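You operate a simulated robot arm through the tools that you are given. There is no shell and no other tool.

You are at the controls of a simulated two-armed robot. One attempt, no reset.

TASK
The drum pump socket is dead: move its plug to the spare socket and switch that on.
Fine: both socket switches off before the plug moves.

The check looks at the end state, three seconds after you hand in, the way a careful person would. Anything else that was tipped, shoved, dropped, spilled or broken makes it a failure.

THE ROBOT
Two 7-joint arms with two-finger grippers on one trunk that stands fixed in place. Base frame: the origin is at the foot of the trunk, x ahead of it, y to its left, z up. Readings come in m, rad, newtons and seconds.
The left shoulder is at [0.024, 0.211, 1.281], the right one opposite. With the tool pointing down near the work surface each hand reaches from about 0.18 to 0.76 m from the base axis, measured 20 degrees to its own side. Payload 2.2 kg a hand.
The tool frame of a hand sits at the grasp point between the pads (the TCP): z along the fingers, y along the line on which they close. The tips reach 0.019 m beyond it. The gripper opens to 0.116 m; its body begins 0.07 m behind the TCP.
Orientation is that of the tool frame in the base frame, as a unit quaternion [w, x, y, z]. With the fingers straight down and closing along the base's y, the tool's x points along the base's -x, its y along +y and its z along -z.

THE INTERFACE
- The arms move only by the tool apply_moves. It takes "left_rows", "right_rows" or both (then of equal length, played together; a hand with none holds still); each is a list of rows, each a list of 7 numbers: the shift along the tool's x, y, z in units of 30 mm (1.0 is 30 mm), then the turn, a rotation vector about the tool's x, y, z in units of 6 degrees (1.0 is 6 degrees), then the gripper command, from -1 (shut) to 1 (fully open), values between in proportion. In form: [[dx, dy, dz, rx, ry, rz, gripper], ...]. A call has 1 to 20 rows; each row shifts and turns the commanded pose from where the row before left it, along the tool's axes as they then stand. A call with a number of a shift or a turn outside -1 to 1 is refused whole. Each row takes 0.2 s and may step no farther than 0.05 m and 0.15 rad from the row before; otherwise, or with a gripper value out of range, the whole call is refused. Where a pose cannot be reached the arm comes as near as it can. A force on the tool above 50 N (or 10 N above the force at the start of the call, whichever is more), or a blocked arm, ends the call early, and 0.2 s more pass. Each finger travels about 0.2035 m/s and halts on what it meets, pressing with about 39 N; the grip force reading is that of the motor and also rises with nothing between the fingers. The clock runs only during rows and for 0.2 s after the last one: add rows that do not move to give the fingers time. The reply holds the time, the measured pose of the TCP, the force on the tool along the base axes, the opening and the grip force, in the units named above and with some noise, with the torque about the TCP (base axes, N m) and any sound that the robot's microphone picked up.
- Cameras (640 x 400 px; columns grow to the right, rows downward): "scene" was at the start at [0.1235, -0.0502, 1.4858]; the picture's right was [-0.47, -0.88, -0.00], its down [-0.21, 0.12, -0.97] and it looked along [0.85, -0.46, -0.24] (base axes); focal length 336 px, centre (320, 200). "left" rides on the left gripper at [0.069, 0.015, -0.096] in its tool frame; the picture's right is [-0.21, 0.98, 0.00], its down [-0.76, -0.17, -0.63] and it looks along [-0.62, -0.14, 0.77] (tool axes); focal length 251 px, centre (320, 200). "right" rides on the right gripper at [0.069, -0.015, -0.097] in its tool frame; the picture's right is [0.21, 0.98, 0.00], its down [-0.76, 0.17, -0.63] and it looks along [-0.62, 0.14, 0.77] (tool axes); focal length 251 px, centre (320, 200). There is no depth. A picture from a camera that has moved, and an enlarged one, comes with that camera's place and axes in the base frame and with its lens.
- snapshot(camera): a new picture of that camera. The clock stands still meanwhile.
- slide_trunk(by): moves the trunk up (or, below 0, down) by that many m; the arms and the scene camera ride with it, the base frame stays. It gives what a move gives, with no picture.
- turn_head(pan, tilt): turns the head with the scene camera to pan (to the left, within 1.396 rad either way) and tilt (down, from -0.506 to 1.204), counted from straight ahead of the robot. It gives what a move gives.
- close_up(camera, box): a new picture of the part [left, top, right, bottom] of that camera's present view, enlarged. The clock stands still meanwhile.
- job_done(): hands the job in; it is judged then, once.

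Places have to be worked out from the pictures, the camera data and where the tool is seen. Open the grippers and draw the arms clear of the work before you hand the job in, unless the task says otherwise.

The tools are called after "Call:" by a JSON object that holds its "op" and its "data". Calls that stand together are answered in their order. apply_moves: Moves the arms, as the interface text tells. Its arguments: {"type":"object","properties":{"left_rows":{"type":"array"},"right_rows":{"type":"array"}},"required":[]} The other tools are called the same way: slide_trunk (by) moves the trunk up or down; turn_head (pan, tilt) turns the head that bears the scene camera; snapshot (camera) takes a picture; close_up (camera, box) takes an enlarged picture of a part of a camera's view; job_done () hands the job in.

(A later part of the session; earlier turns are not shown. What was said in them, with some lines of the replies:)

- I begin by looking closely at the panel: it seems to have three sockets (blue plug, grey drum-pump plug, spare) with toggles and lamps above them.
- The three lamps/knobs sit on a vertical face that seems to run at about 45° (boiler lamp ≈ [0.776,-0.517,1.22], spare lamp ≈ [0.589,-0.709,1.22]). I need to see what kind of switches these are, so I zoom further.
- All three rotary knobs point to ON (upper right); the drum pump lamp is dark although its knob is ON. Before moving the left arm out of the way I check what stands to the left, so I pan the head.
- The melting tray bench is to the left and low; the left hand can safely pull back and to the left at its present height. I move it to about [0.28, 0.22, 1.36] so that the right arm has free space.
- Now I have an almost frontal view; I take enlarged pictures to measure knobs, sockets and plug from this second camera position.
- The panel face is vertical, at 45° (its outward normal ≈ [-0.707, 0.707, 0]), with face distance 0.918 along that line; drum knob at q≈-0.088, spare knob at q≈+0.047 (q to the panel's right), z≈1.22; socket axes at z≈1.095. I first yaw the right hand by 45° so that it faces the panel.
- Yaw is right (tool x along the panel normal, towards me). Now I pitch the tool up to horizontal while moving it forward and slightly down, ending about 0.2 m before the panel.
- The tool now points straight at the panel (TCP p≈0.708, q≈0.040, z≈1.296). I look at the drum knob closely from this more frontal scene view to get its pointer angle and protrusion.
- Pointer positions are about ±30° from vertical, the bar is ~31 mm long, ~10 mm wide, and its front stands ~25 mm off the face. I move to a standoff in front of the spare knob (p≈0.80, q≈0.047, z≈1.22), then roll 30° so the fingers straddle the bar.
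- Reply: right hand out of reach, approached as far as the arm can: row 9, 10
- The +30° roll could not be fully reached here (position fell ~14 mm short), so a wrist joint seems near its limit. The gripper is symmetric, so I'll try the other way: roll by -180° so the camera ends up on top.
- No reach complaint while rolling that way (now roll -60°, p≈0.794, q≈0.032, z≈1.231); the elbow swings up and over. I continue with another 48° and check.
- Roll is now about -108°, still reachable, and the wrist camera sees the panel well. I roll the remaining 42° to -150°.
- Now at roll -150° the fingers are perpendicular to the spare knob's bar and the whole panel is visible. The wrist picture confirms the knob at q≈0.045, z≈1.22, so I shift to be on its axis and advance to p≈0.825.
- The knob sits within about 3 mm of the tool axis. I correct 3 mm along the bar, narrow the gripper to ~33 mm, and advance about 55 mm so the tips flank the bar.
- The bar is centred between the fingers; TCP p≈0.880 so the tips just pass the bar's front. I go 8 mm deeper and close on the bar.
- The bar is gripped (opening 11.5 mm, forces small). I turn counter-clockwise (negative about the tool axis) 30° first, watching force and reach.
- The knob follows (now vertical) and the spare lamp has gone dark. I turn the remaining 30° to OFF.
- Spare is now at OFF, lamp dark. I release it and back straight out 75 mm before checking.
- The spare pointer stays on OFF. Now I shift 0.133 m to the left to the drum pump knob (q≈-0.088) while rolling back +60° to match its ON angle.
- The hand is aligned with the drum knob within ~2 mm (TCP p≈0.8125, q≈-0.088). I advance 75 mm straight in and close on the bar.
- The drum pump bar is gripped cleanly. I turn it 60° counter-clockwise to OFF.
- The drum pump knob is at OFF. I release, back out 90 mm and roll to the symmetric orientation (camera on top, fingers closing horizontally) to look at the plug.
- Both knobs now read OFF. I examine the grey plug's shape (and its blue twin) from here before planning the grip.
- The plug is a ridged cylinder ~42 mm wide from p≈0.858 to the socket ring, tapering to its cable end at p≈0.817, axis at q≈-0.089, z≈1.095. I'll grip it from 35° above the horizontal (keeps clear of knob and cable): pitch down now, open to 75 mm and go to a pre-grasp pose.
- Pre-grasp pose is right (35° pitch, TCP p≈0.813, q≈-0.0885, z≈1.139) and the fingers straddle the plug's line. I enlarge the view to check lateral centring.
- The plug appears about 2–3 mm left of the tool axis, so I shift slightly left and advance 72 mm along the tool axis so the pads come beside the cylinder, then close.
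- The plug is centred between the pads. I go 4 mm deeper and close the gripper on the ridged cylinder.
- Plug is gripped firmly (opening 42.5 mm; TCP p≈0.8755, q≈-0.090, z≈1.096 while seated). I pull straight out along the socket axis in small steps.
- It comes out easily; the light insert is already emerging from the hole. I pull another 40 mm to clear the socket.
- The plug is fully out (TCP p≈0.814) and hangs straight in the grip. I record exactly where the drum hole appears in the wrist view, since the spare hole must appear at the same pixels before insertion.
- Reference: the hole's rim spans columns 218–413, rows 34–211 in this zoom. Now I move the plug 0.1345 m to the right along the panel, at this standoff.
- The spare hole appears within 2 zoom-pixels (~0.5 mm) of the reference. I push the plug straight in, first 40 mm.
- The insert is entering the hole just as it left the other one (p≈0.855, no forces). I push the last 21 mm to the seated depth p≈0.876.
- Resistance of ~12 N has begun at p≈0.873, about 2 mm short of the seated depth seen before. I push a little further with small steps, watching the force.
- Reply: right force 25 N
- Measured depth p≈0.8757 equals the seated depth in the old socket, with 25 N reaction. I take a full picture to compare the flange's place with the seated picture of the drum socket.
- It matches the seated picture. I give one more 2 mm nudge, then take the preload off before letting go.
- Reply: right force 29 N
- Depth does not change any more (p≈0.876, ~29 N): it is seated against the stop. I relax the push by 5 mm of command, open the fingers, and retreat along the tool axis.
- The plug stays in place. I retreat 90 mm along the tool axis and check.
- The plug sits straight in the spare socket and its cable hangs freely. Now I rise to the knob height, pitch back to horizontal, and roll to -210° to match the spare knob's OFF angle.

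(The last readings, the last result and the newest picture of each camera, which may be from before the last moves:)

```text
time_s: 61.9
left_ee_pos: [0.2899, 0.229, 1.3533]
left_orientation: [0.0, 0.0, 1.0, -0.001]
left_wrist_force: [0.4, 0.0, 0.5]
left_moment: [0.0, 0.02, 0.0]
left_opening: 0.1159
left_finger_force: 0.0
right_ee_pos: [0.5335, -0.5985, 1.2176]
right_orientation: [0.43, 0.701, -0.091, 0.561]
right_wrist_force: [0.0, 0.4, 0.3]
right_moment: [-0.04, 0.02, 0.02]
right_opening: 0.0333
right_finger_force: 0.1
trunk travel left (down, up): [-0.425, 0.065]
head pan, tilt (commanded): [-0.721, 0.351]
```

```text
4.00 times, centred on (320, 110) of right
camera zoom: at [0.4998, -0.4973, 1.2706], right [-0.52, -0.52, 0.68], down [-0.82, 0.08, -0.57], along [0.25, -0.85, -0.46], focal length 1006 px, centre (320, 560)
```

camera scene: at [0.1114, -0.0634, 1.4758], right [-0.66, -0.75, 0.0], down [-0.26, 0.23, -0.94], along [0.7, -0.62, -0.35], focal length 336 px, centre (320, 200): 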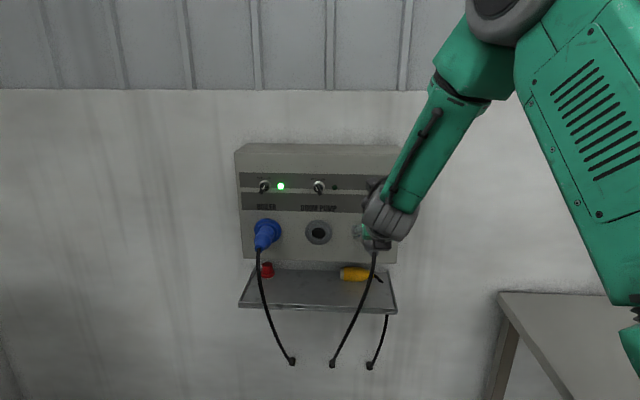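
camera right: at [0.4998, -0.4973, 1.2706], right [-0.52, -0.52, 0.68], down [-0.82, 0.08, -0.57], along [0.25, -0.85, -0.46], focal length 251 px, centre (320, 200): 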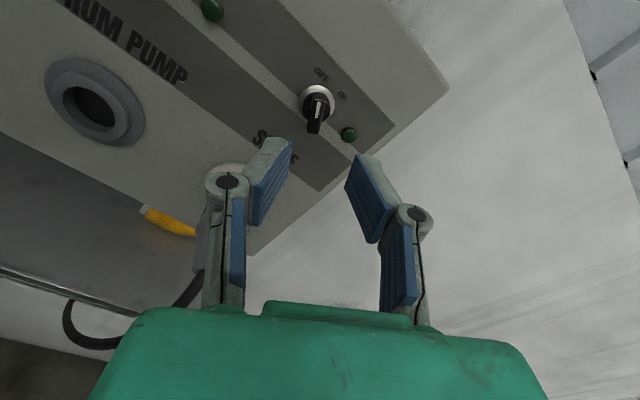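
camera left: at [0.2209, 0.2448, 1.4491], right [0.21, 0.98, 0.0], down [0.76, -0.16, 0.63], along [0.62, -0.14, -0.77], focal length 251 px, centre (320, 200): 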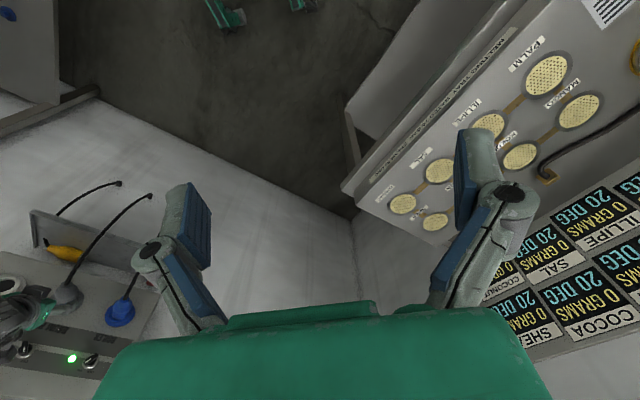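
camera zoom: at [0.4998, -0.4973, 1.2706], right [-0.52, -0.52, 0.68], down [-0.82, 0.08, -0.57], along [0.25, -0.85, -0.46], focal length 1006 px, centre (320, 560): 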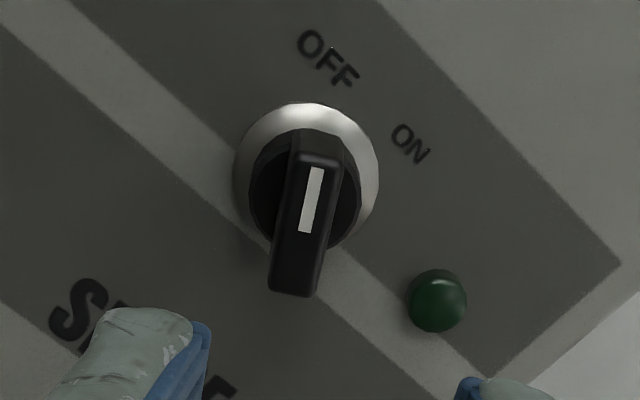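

The spare knob (OFF) is straight ahead, within ~2 mm of the tool axis. I advance 88 mm and close on the bar.

Call:
{"op": "apply_moves", "data": {"right_rows": [[0, -0.06, 0.4, 0, 0, 0, -0.43], [0, 0, 0.4, 0, 0, 0, -0.43], [0, 0, 0.4, 0, 0, 0, -0.43], [0, 0, 0.4, 0, 0, 0, -0.43], [0, 0, 0.4, 0, 0, 0, -0.43], [0, 0, 0.4, 0, 0, 0, -0.43], [0, 0, 0.3, 0, 0, 0, -0.43], [0, 0, 0.2, 0, 0, 0, -0.43], [0, 0, 0, 0, 0, 0, -0.43], [0, 0, 0, 0, 0, 0, -0.6], [0, 0, 0, 0, 0, 0, -0.75], [0, 0, 0, 0, 0, 0, -1], [0, 0, 0, 0, 0, 0, -1], [0, 0, 0, 0, 0, 0, -1]]}}

Call:
{"op": "snapshot", "data": {"camera": "right"}}

```text
time_s: 64.9
left_ee_pos: [0.2891, 0.23, 1.3525]
left_orientation: [0.0, 0.0, 1.0, -0.002]
left_wrist_force: [-0.2, 0.7, -0.4]
left_moment: [0.02, 0.0, 0.01]
left_opening: 0.1156
left_finger_force: 0.1
right_ee_pos: [0.597, -0.6586, 1.2168]
right_orientation: [0.432, 0.701, -0.092, 0.561]
right_wrist_force: [-3.0, 3.1, -3.9]
right_moment: [-0.27, -0.3, 0.28]
right_opening: 0.0112
right_finger_force: 38.1
trunk travel left (down, up): [-0.425, 0.065]
head pan, tilt (commanded): [-0.721, 0.351]
```

```text
taken
camera right: at [0.5628, -0.5568, 1.2699], right [-0.52, -0.52, 0.68], down [-0.82, 0.08, -0.57], along [0.25, -0.85, -0.47], focal length 251 px, centre (320, 200)
```

right: 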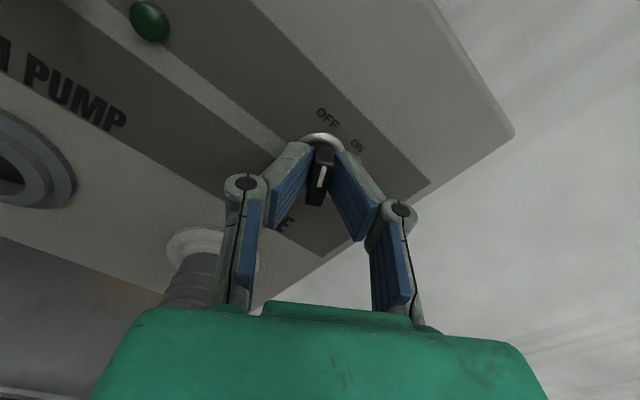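

The spare knob is gripped at OFF. I turn it clockwise 60° (positive about the tool axis) to ON.

Call:
{"op": "apply_moves", "data": {"right_rows": [[0, 0, 0, 0, 0, 1, -1], [0, 0, 0, 0, 0, 1, -1], [0, 0, 0, 0, 0, 1, -1], [0, 0, 0, 0, 0, 1, -1], [0, 0, 0, 0, 0, 1, -1], [0, 0, 0, 0, 0, 1, -1], [0, 0, 0, 0, 0, 1, -1], [0, 0, 0, 0, 0, 1, -1], [0, 0, 0, 0, 0, 1, -1], [0, 0, 0, 0, 0, 1, -1], [0, 0, 0, 0, 0, 0, -1]]}}

Call:
{"op": "snapshot", "data": {"camera": "right"}}

```text
time_s: 67.3
left_ee_pos: [0.2897, 0.2286, 1.3533]
left_orientation: [0.002, 0.0, 1.0, -0.002]
left_wrist_force: [-0.2, -0.1, 0.7]
left_moment: [-0.02, 0.03, 0.04]
left_opening: 0.1161
left_finger_force: 0.0
right_ee_pos: [0.5956, -0.6584, 1.2171]
right_orientation: [0.092, 0.56, -0.431, 0.702]
right_wrist_force: [-8.8, 6.3, -9.9]
right_moment: [-0.56, -0.54, -0.6]
right_opening: 0.011
right_finger_force: 38.0
trunk travel left (down, up): [-0.425, 0.065]
head pan, tilt (commanded): [-0.721, 0.351]
```

```text
taken
camera right: at [0.5123, -0.6072, 1.2852], right [-0.67, -0.67, -0.3], down [-0.28, 0.61, -0.74], along [0.68, -0.41, -0.6], focal length 251 px, centre (320, 200)
```

right: 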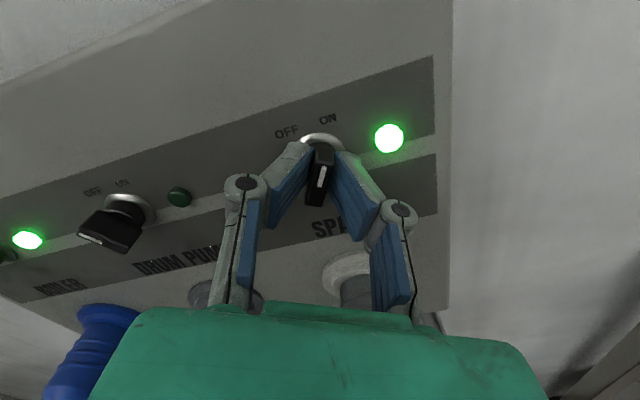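

The spare lamp is lit green and the knob points to ON; the drum knob stays OFF. I release gently and back straight out.

Call:
{"op": "apply_moves", "data": {"right_rows": [[0, 0, 0, 0, 0, 0, -0.7], [0, 0, 0, 0, 0, 0, -0.5], [0, 0, 0, 0, 0, 0, -0.43], [0, 0, -0.4, 0, 0, 0, -0.43], [0, 0, -0.5, 0, 0, 0, -0.43], [0, 0, -0.5, 0, 0, 0, -0.43], [0, 0, -0.5, 0, 0, 0, -0.43], [0, 0, -0.5, 0, 0, 0, -0.43], [0, 0, -0.5, 0, 0, 0, -0.43], [0, 0, -0.5, 0, 0, 0, -0.43], [0, 0, 0, 0, 0, 0, -0.43]]}}

Call:
{"op": "snapshot", "data": {"camera": "right"}}

Call:
{"op": "snapshot", "data": {"camera": "scene"}}

```text
time_s: 69.7
left_ee_pos: [0.2899, 0.2289, 1.354]
left_orientation: [0.0, 0.0, 1.0, -0.001]
left_wrist_force: [0.1, -0.3, 1.2]
left_moment: [0.0, -0.01, 0.01]
left_opening: 0.116
left_finger_force: 0.1
right_ee_pos: [0.5244, -0.5875, 1.2163]
right_orientation: [0.092, 0.56, -0.43, 0.702]
right_wrist_force: [-1.0, -1.1, -0.6]
right_moment: [-0.03, -0.01, 0.01]
right_opening: 0.0329
right_finger_force: 0.1
trunk travel left (down, up): [-0.425, 0.065]
head pan, tilt (commanded): [-0.721, 0.351]
```

```text
taken
camera right: at [0.4416, -0.535, 1.2846], right [-0.67, -0.68, -0.3], down [-0.28, 0.61, -0.74], along [0.68, -0.41, -0.6], focal length 251 px, centre (320, 200)
```

right: 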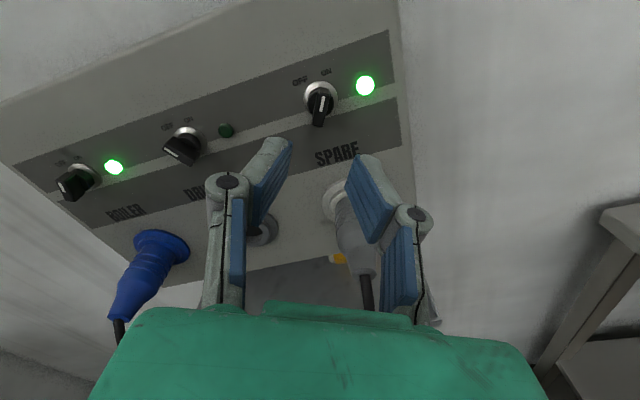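

```text
taken
camera scene: at [0.1116, -0.0627, 1.4758], right [-0.66, -0.75, 0.0], down [-0.26, 0.23, -0.94], along [0.7, -0.62, -0.35], focal length 336 px, centre (320, 200)
```

scene: 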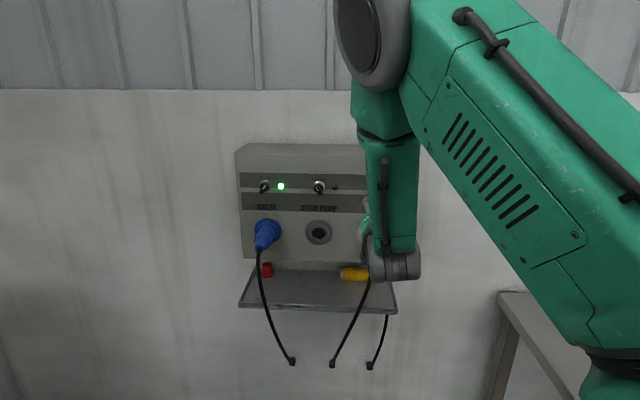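

Everything looks right. I open the gripper fully while drawing the hand another 12 cm back and a bit up from the panel.

Call:
{"op": "apply_moves", "data": {"right_rows": [[0, 0, -0.7, 0, 0, 0, -0.2], [0, 0, -0.7, 0, 0, 0, 0.2], [0, 0, -0.7, 0, 0, 0, 0.6], [0.3, -0.17, -0.7, 0, 0, 0, 1], [0.5, 0.4, -0.7, 0, 0, 0, 1], [0.5, 0.4, -0.5, 0, 0, 0, 1], [0.5, 0.4, 0, 0, 0, 0, 1], [0.5, 0.4, 0, 0, 0, 0, 1], [0.5, 0.4, 0, 0, 0, 0, 1], [0, 0, 0, 0, 0, 0, 1]]}}

Call:
{"op": "snapshot", "data": {"camera": "scene"}}

Call:
{"op": "snapshot", "data": {"camera": "right"}}

```text
time_s: 71.9
left_ee_pos: [0.2899, 0.2286, 1.3527]
left_orientation: [0.0, 0.0, 1.0, -0.001]
left_wrist_force: [0.2, 0.3, -0.2]
left_moment: [-0.01, 0.03, -0.01]
left_opening: 0.1159
left_finger_force: 0.0
right_ee_pos: [0.4078, -0.5744, 1.2613]
right_orientation: [0.094, 0.559, -0.432, 0.702]
right_wrist_force: [0.1, 0.2, -0.3]
right_moment: [0.03, 0.01, -0.02]
right_opening: 0.1162
right_finger_force: 0.1
right hand out of reach, approached as far as the arm can: row 6, 7, 8, 9
trunk travel left (down, up): [-0.425, 0.065]
head pan, tilt (commanded): [-0.721, 0.351]
```

```text
taken
camera scene: at [0.1111, -0.0625, 1.4759], right [-0.66, -0.75, 0.0], down [-0.26, 0.23, -0.94], along [0.7, -0.62, -0.35], focal length 336 px, centre (320, 200)
```

scene: 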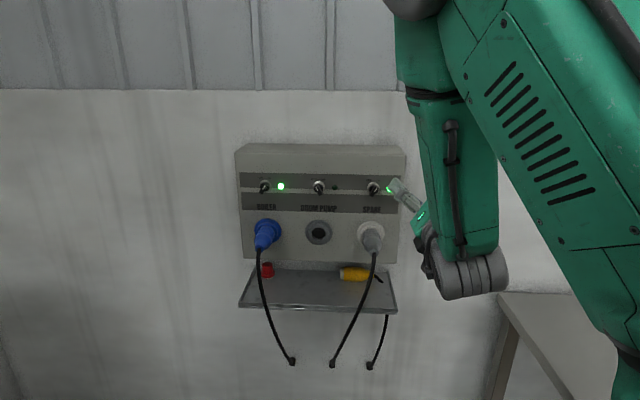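

```text
taken
camera right: at [0.3262, -0.5216, 1.3285], right [-0.68, -0.67, -0.3], down [-0.28, 0.61, -0.74], along [0.68, -0.42, -0.6], focal length 251 px, centre (320, 200)
```

right: 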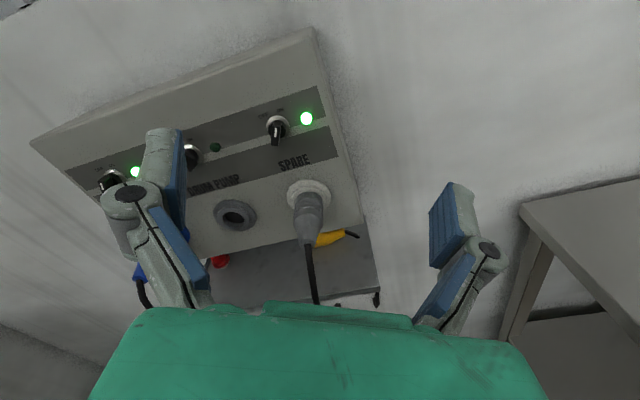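

Hand is clear of the panel. I check the final state closely: plug seating, knob positions, tray contents.

Call:
{"op": "close_up", "data": {"camera": "scene", "box": [228, 160, 420, 280]}}

Call:
{"op": "close_up", "data": {"camera": "right", "box": [170, 90, 400, 310]}}

Call:
{"op": "close_up", "data": {"camera": "scene", "box": [228, 220, 420, 340]}}

```text
3.33 times, centred on (324, 220) of scene
camera zoom: at [0.1111, -0.0625, 1.4759], right [-0.66, -0.75, 0.0], down [-0.26, 0.23, -0.94], along [0.7, -0.62, -0.35], focal length 1120 px, centre (307, 133)
```

zoom: 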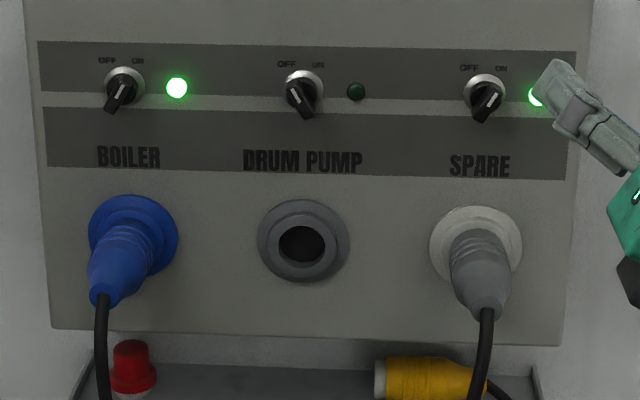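

```text
1.82 times, centred on (285, 200) of right
camera zoom: at [0.3262, -0.5216, 1.3285], right [-0.68, -0.67, -0.3], down [-0.28, 0.61, -0.74], along [0.68, -0.42, -0.6], focal length 457 px, centre (384, 200)
```

zoom: 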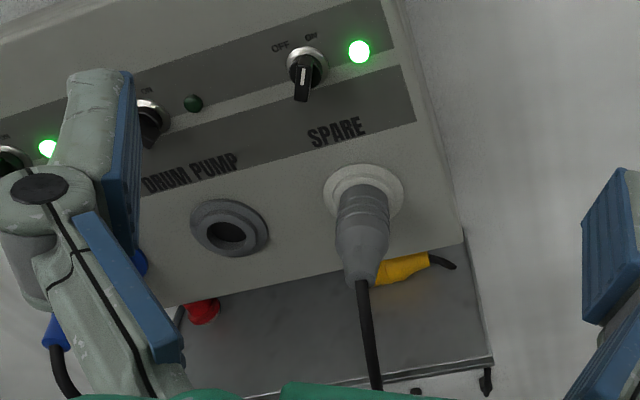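

```text
3.33 times, centred on (324, 280) of scene
camera zoom: at [0.1111, -0.0625, 1.4759], right [-0.66, -0.75, 0.0], down [-0.26, 0.23, -0.94], along [0.7, -0.62, -0.35], focal length 1120 px, centre (307, -67)
```

zoom: 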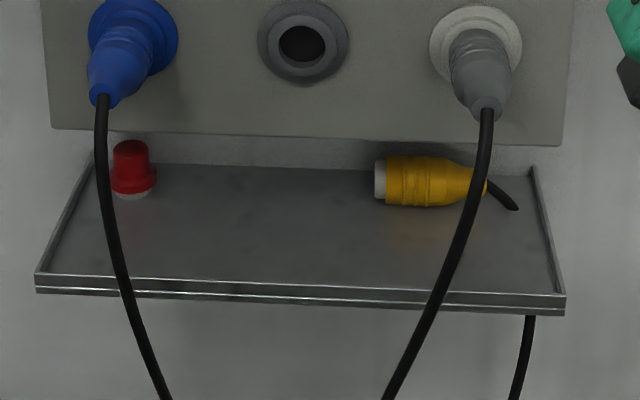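

Final state: the grey drum pump plug sits fully in SPARE (tail at p≈0.817, same depth as before), SPARE is ON and lit, DRUM PUMP is OFF, BOILER is untouched and lit, and the yellow plug and red cap are where they were. Both grippers are open and clear, so I hand in.

Call:
{"op": "job_done", "data": {}}

```text
The job is handed in.
```

The drum pump plug is now in the spare socket and the spare is switched on, with its lamp lit green. I handed the job in; no verdict came back.

- **Order:** I turned both the spare and drum pump switches off before pulling the plug, then switched only the spare back on. The drum pump switch is still off.
- **Plug:** it went in to the same depth it had in the old socket, and stayed straight when I let go.
- **Everything else:** the boiler plug and switch were not touched and its lamp is still lit. The yellow plug and red cap on the tray are where they were.
- **Arms:** both grippers are open. The right hand is about 20 cm clear of the panel and the left is well out of the way.
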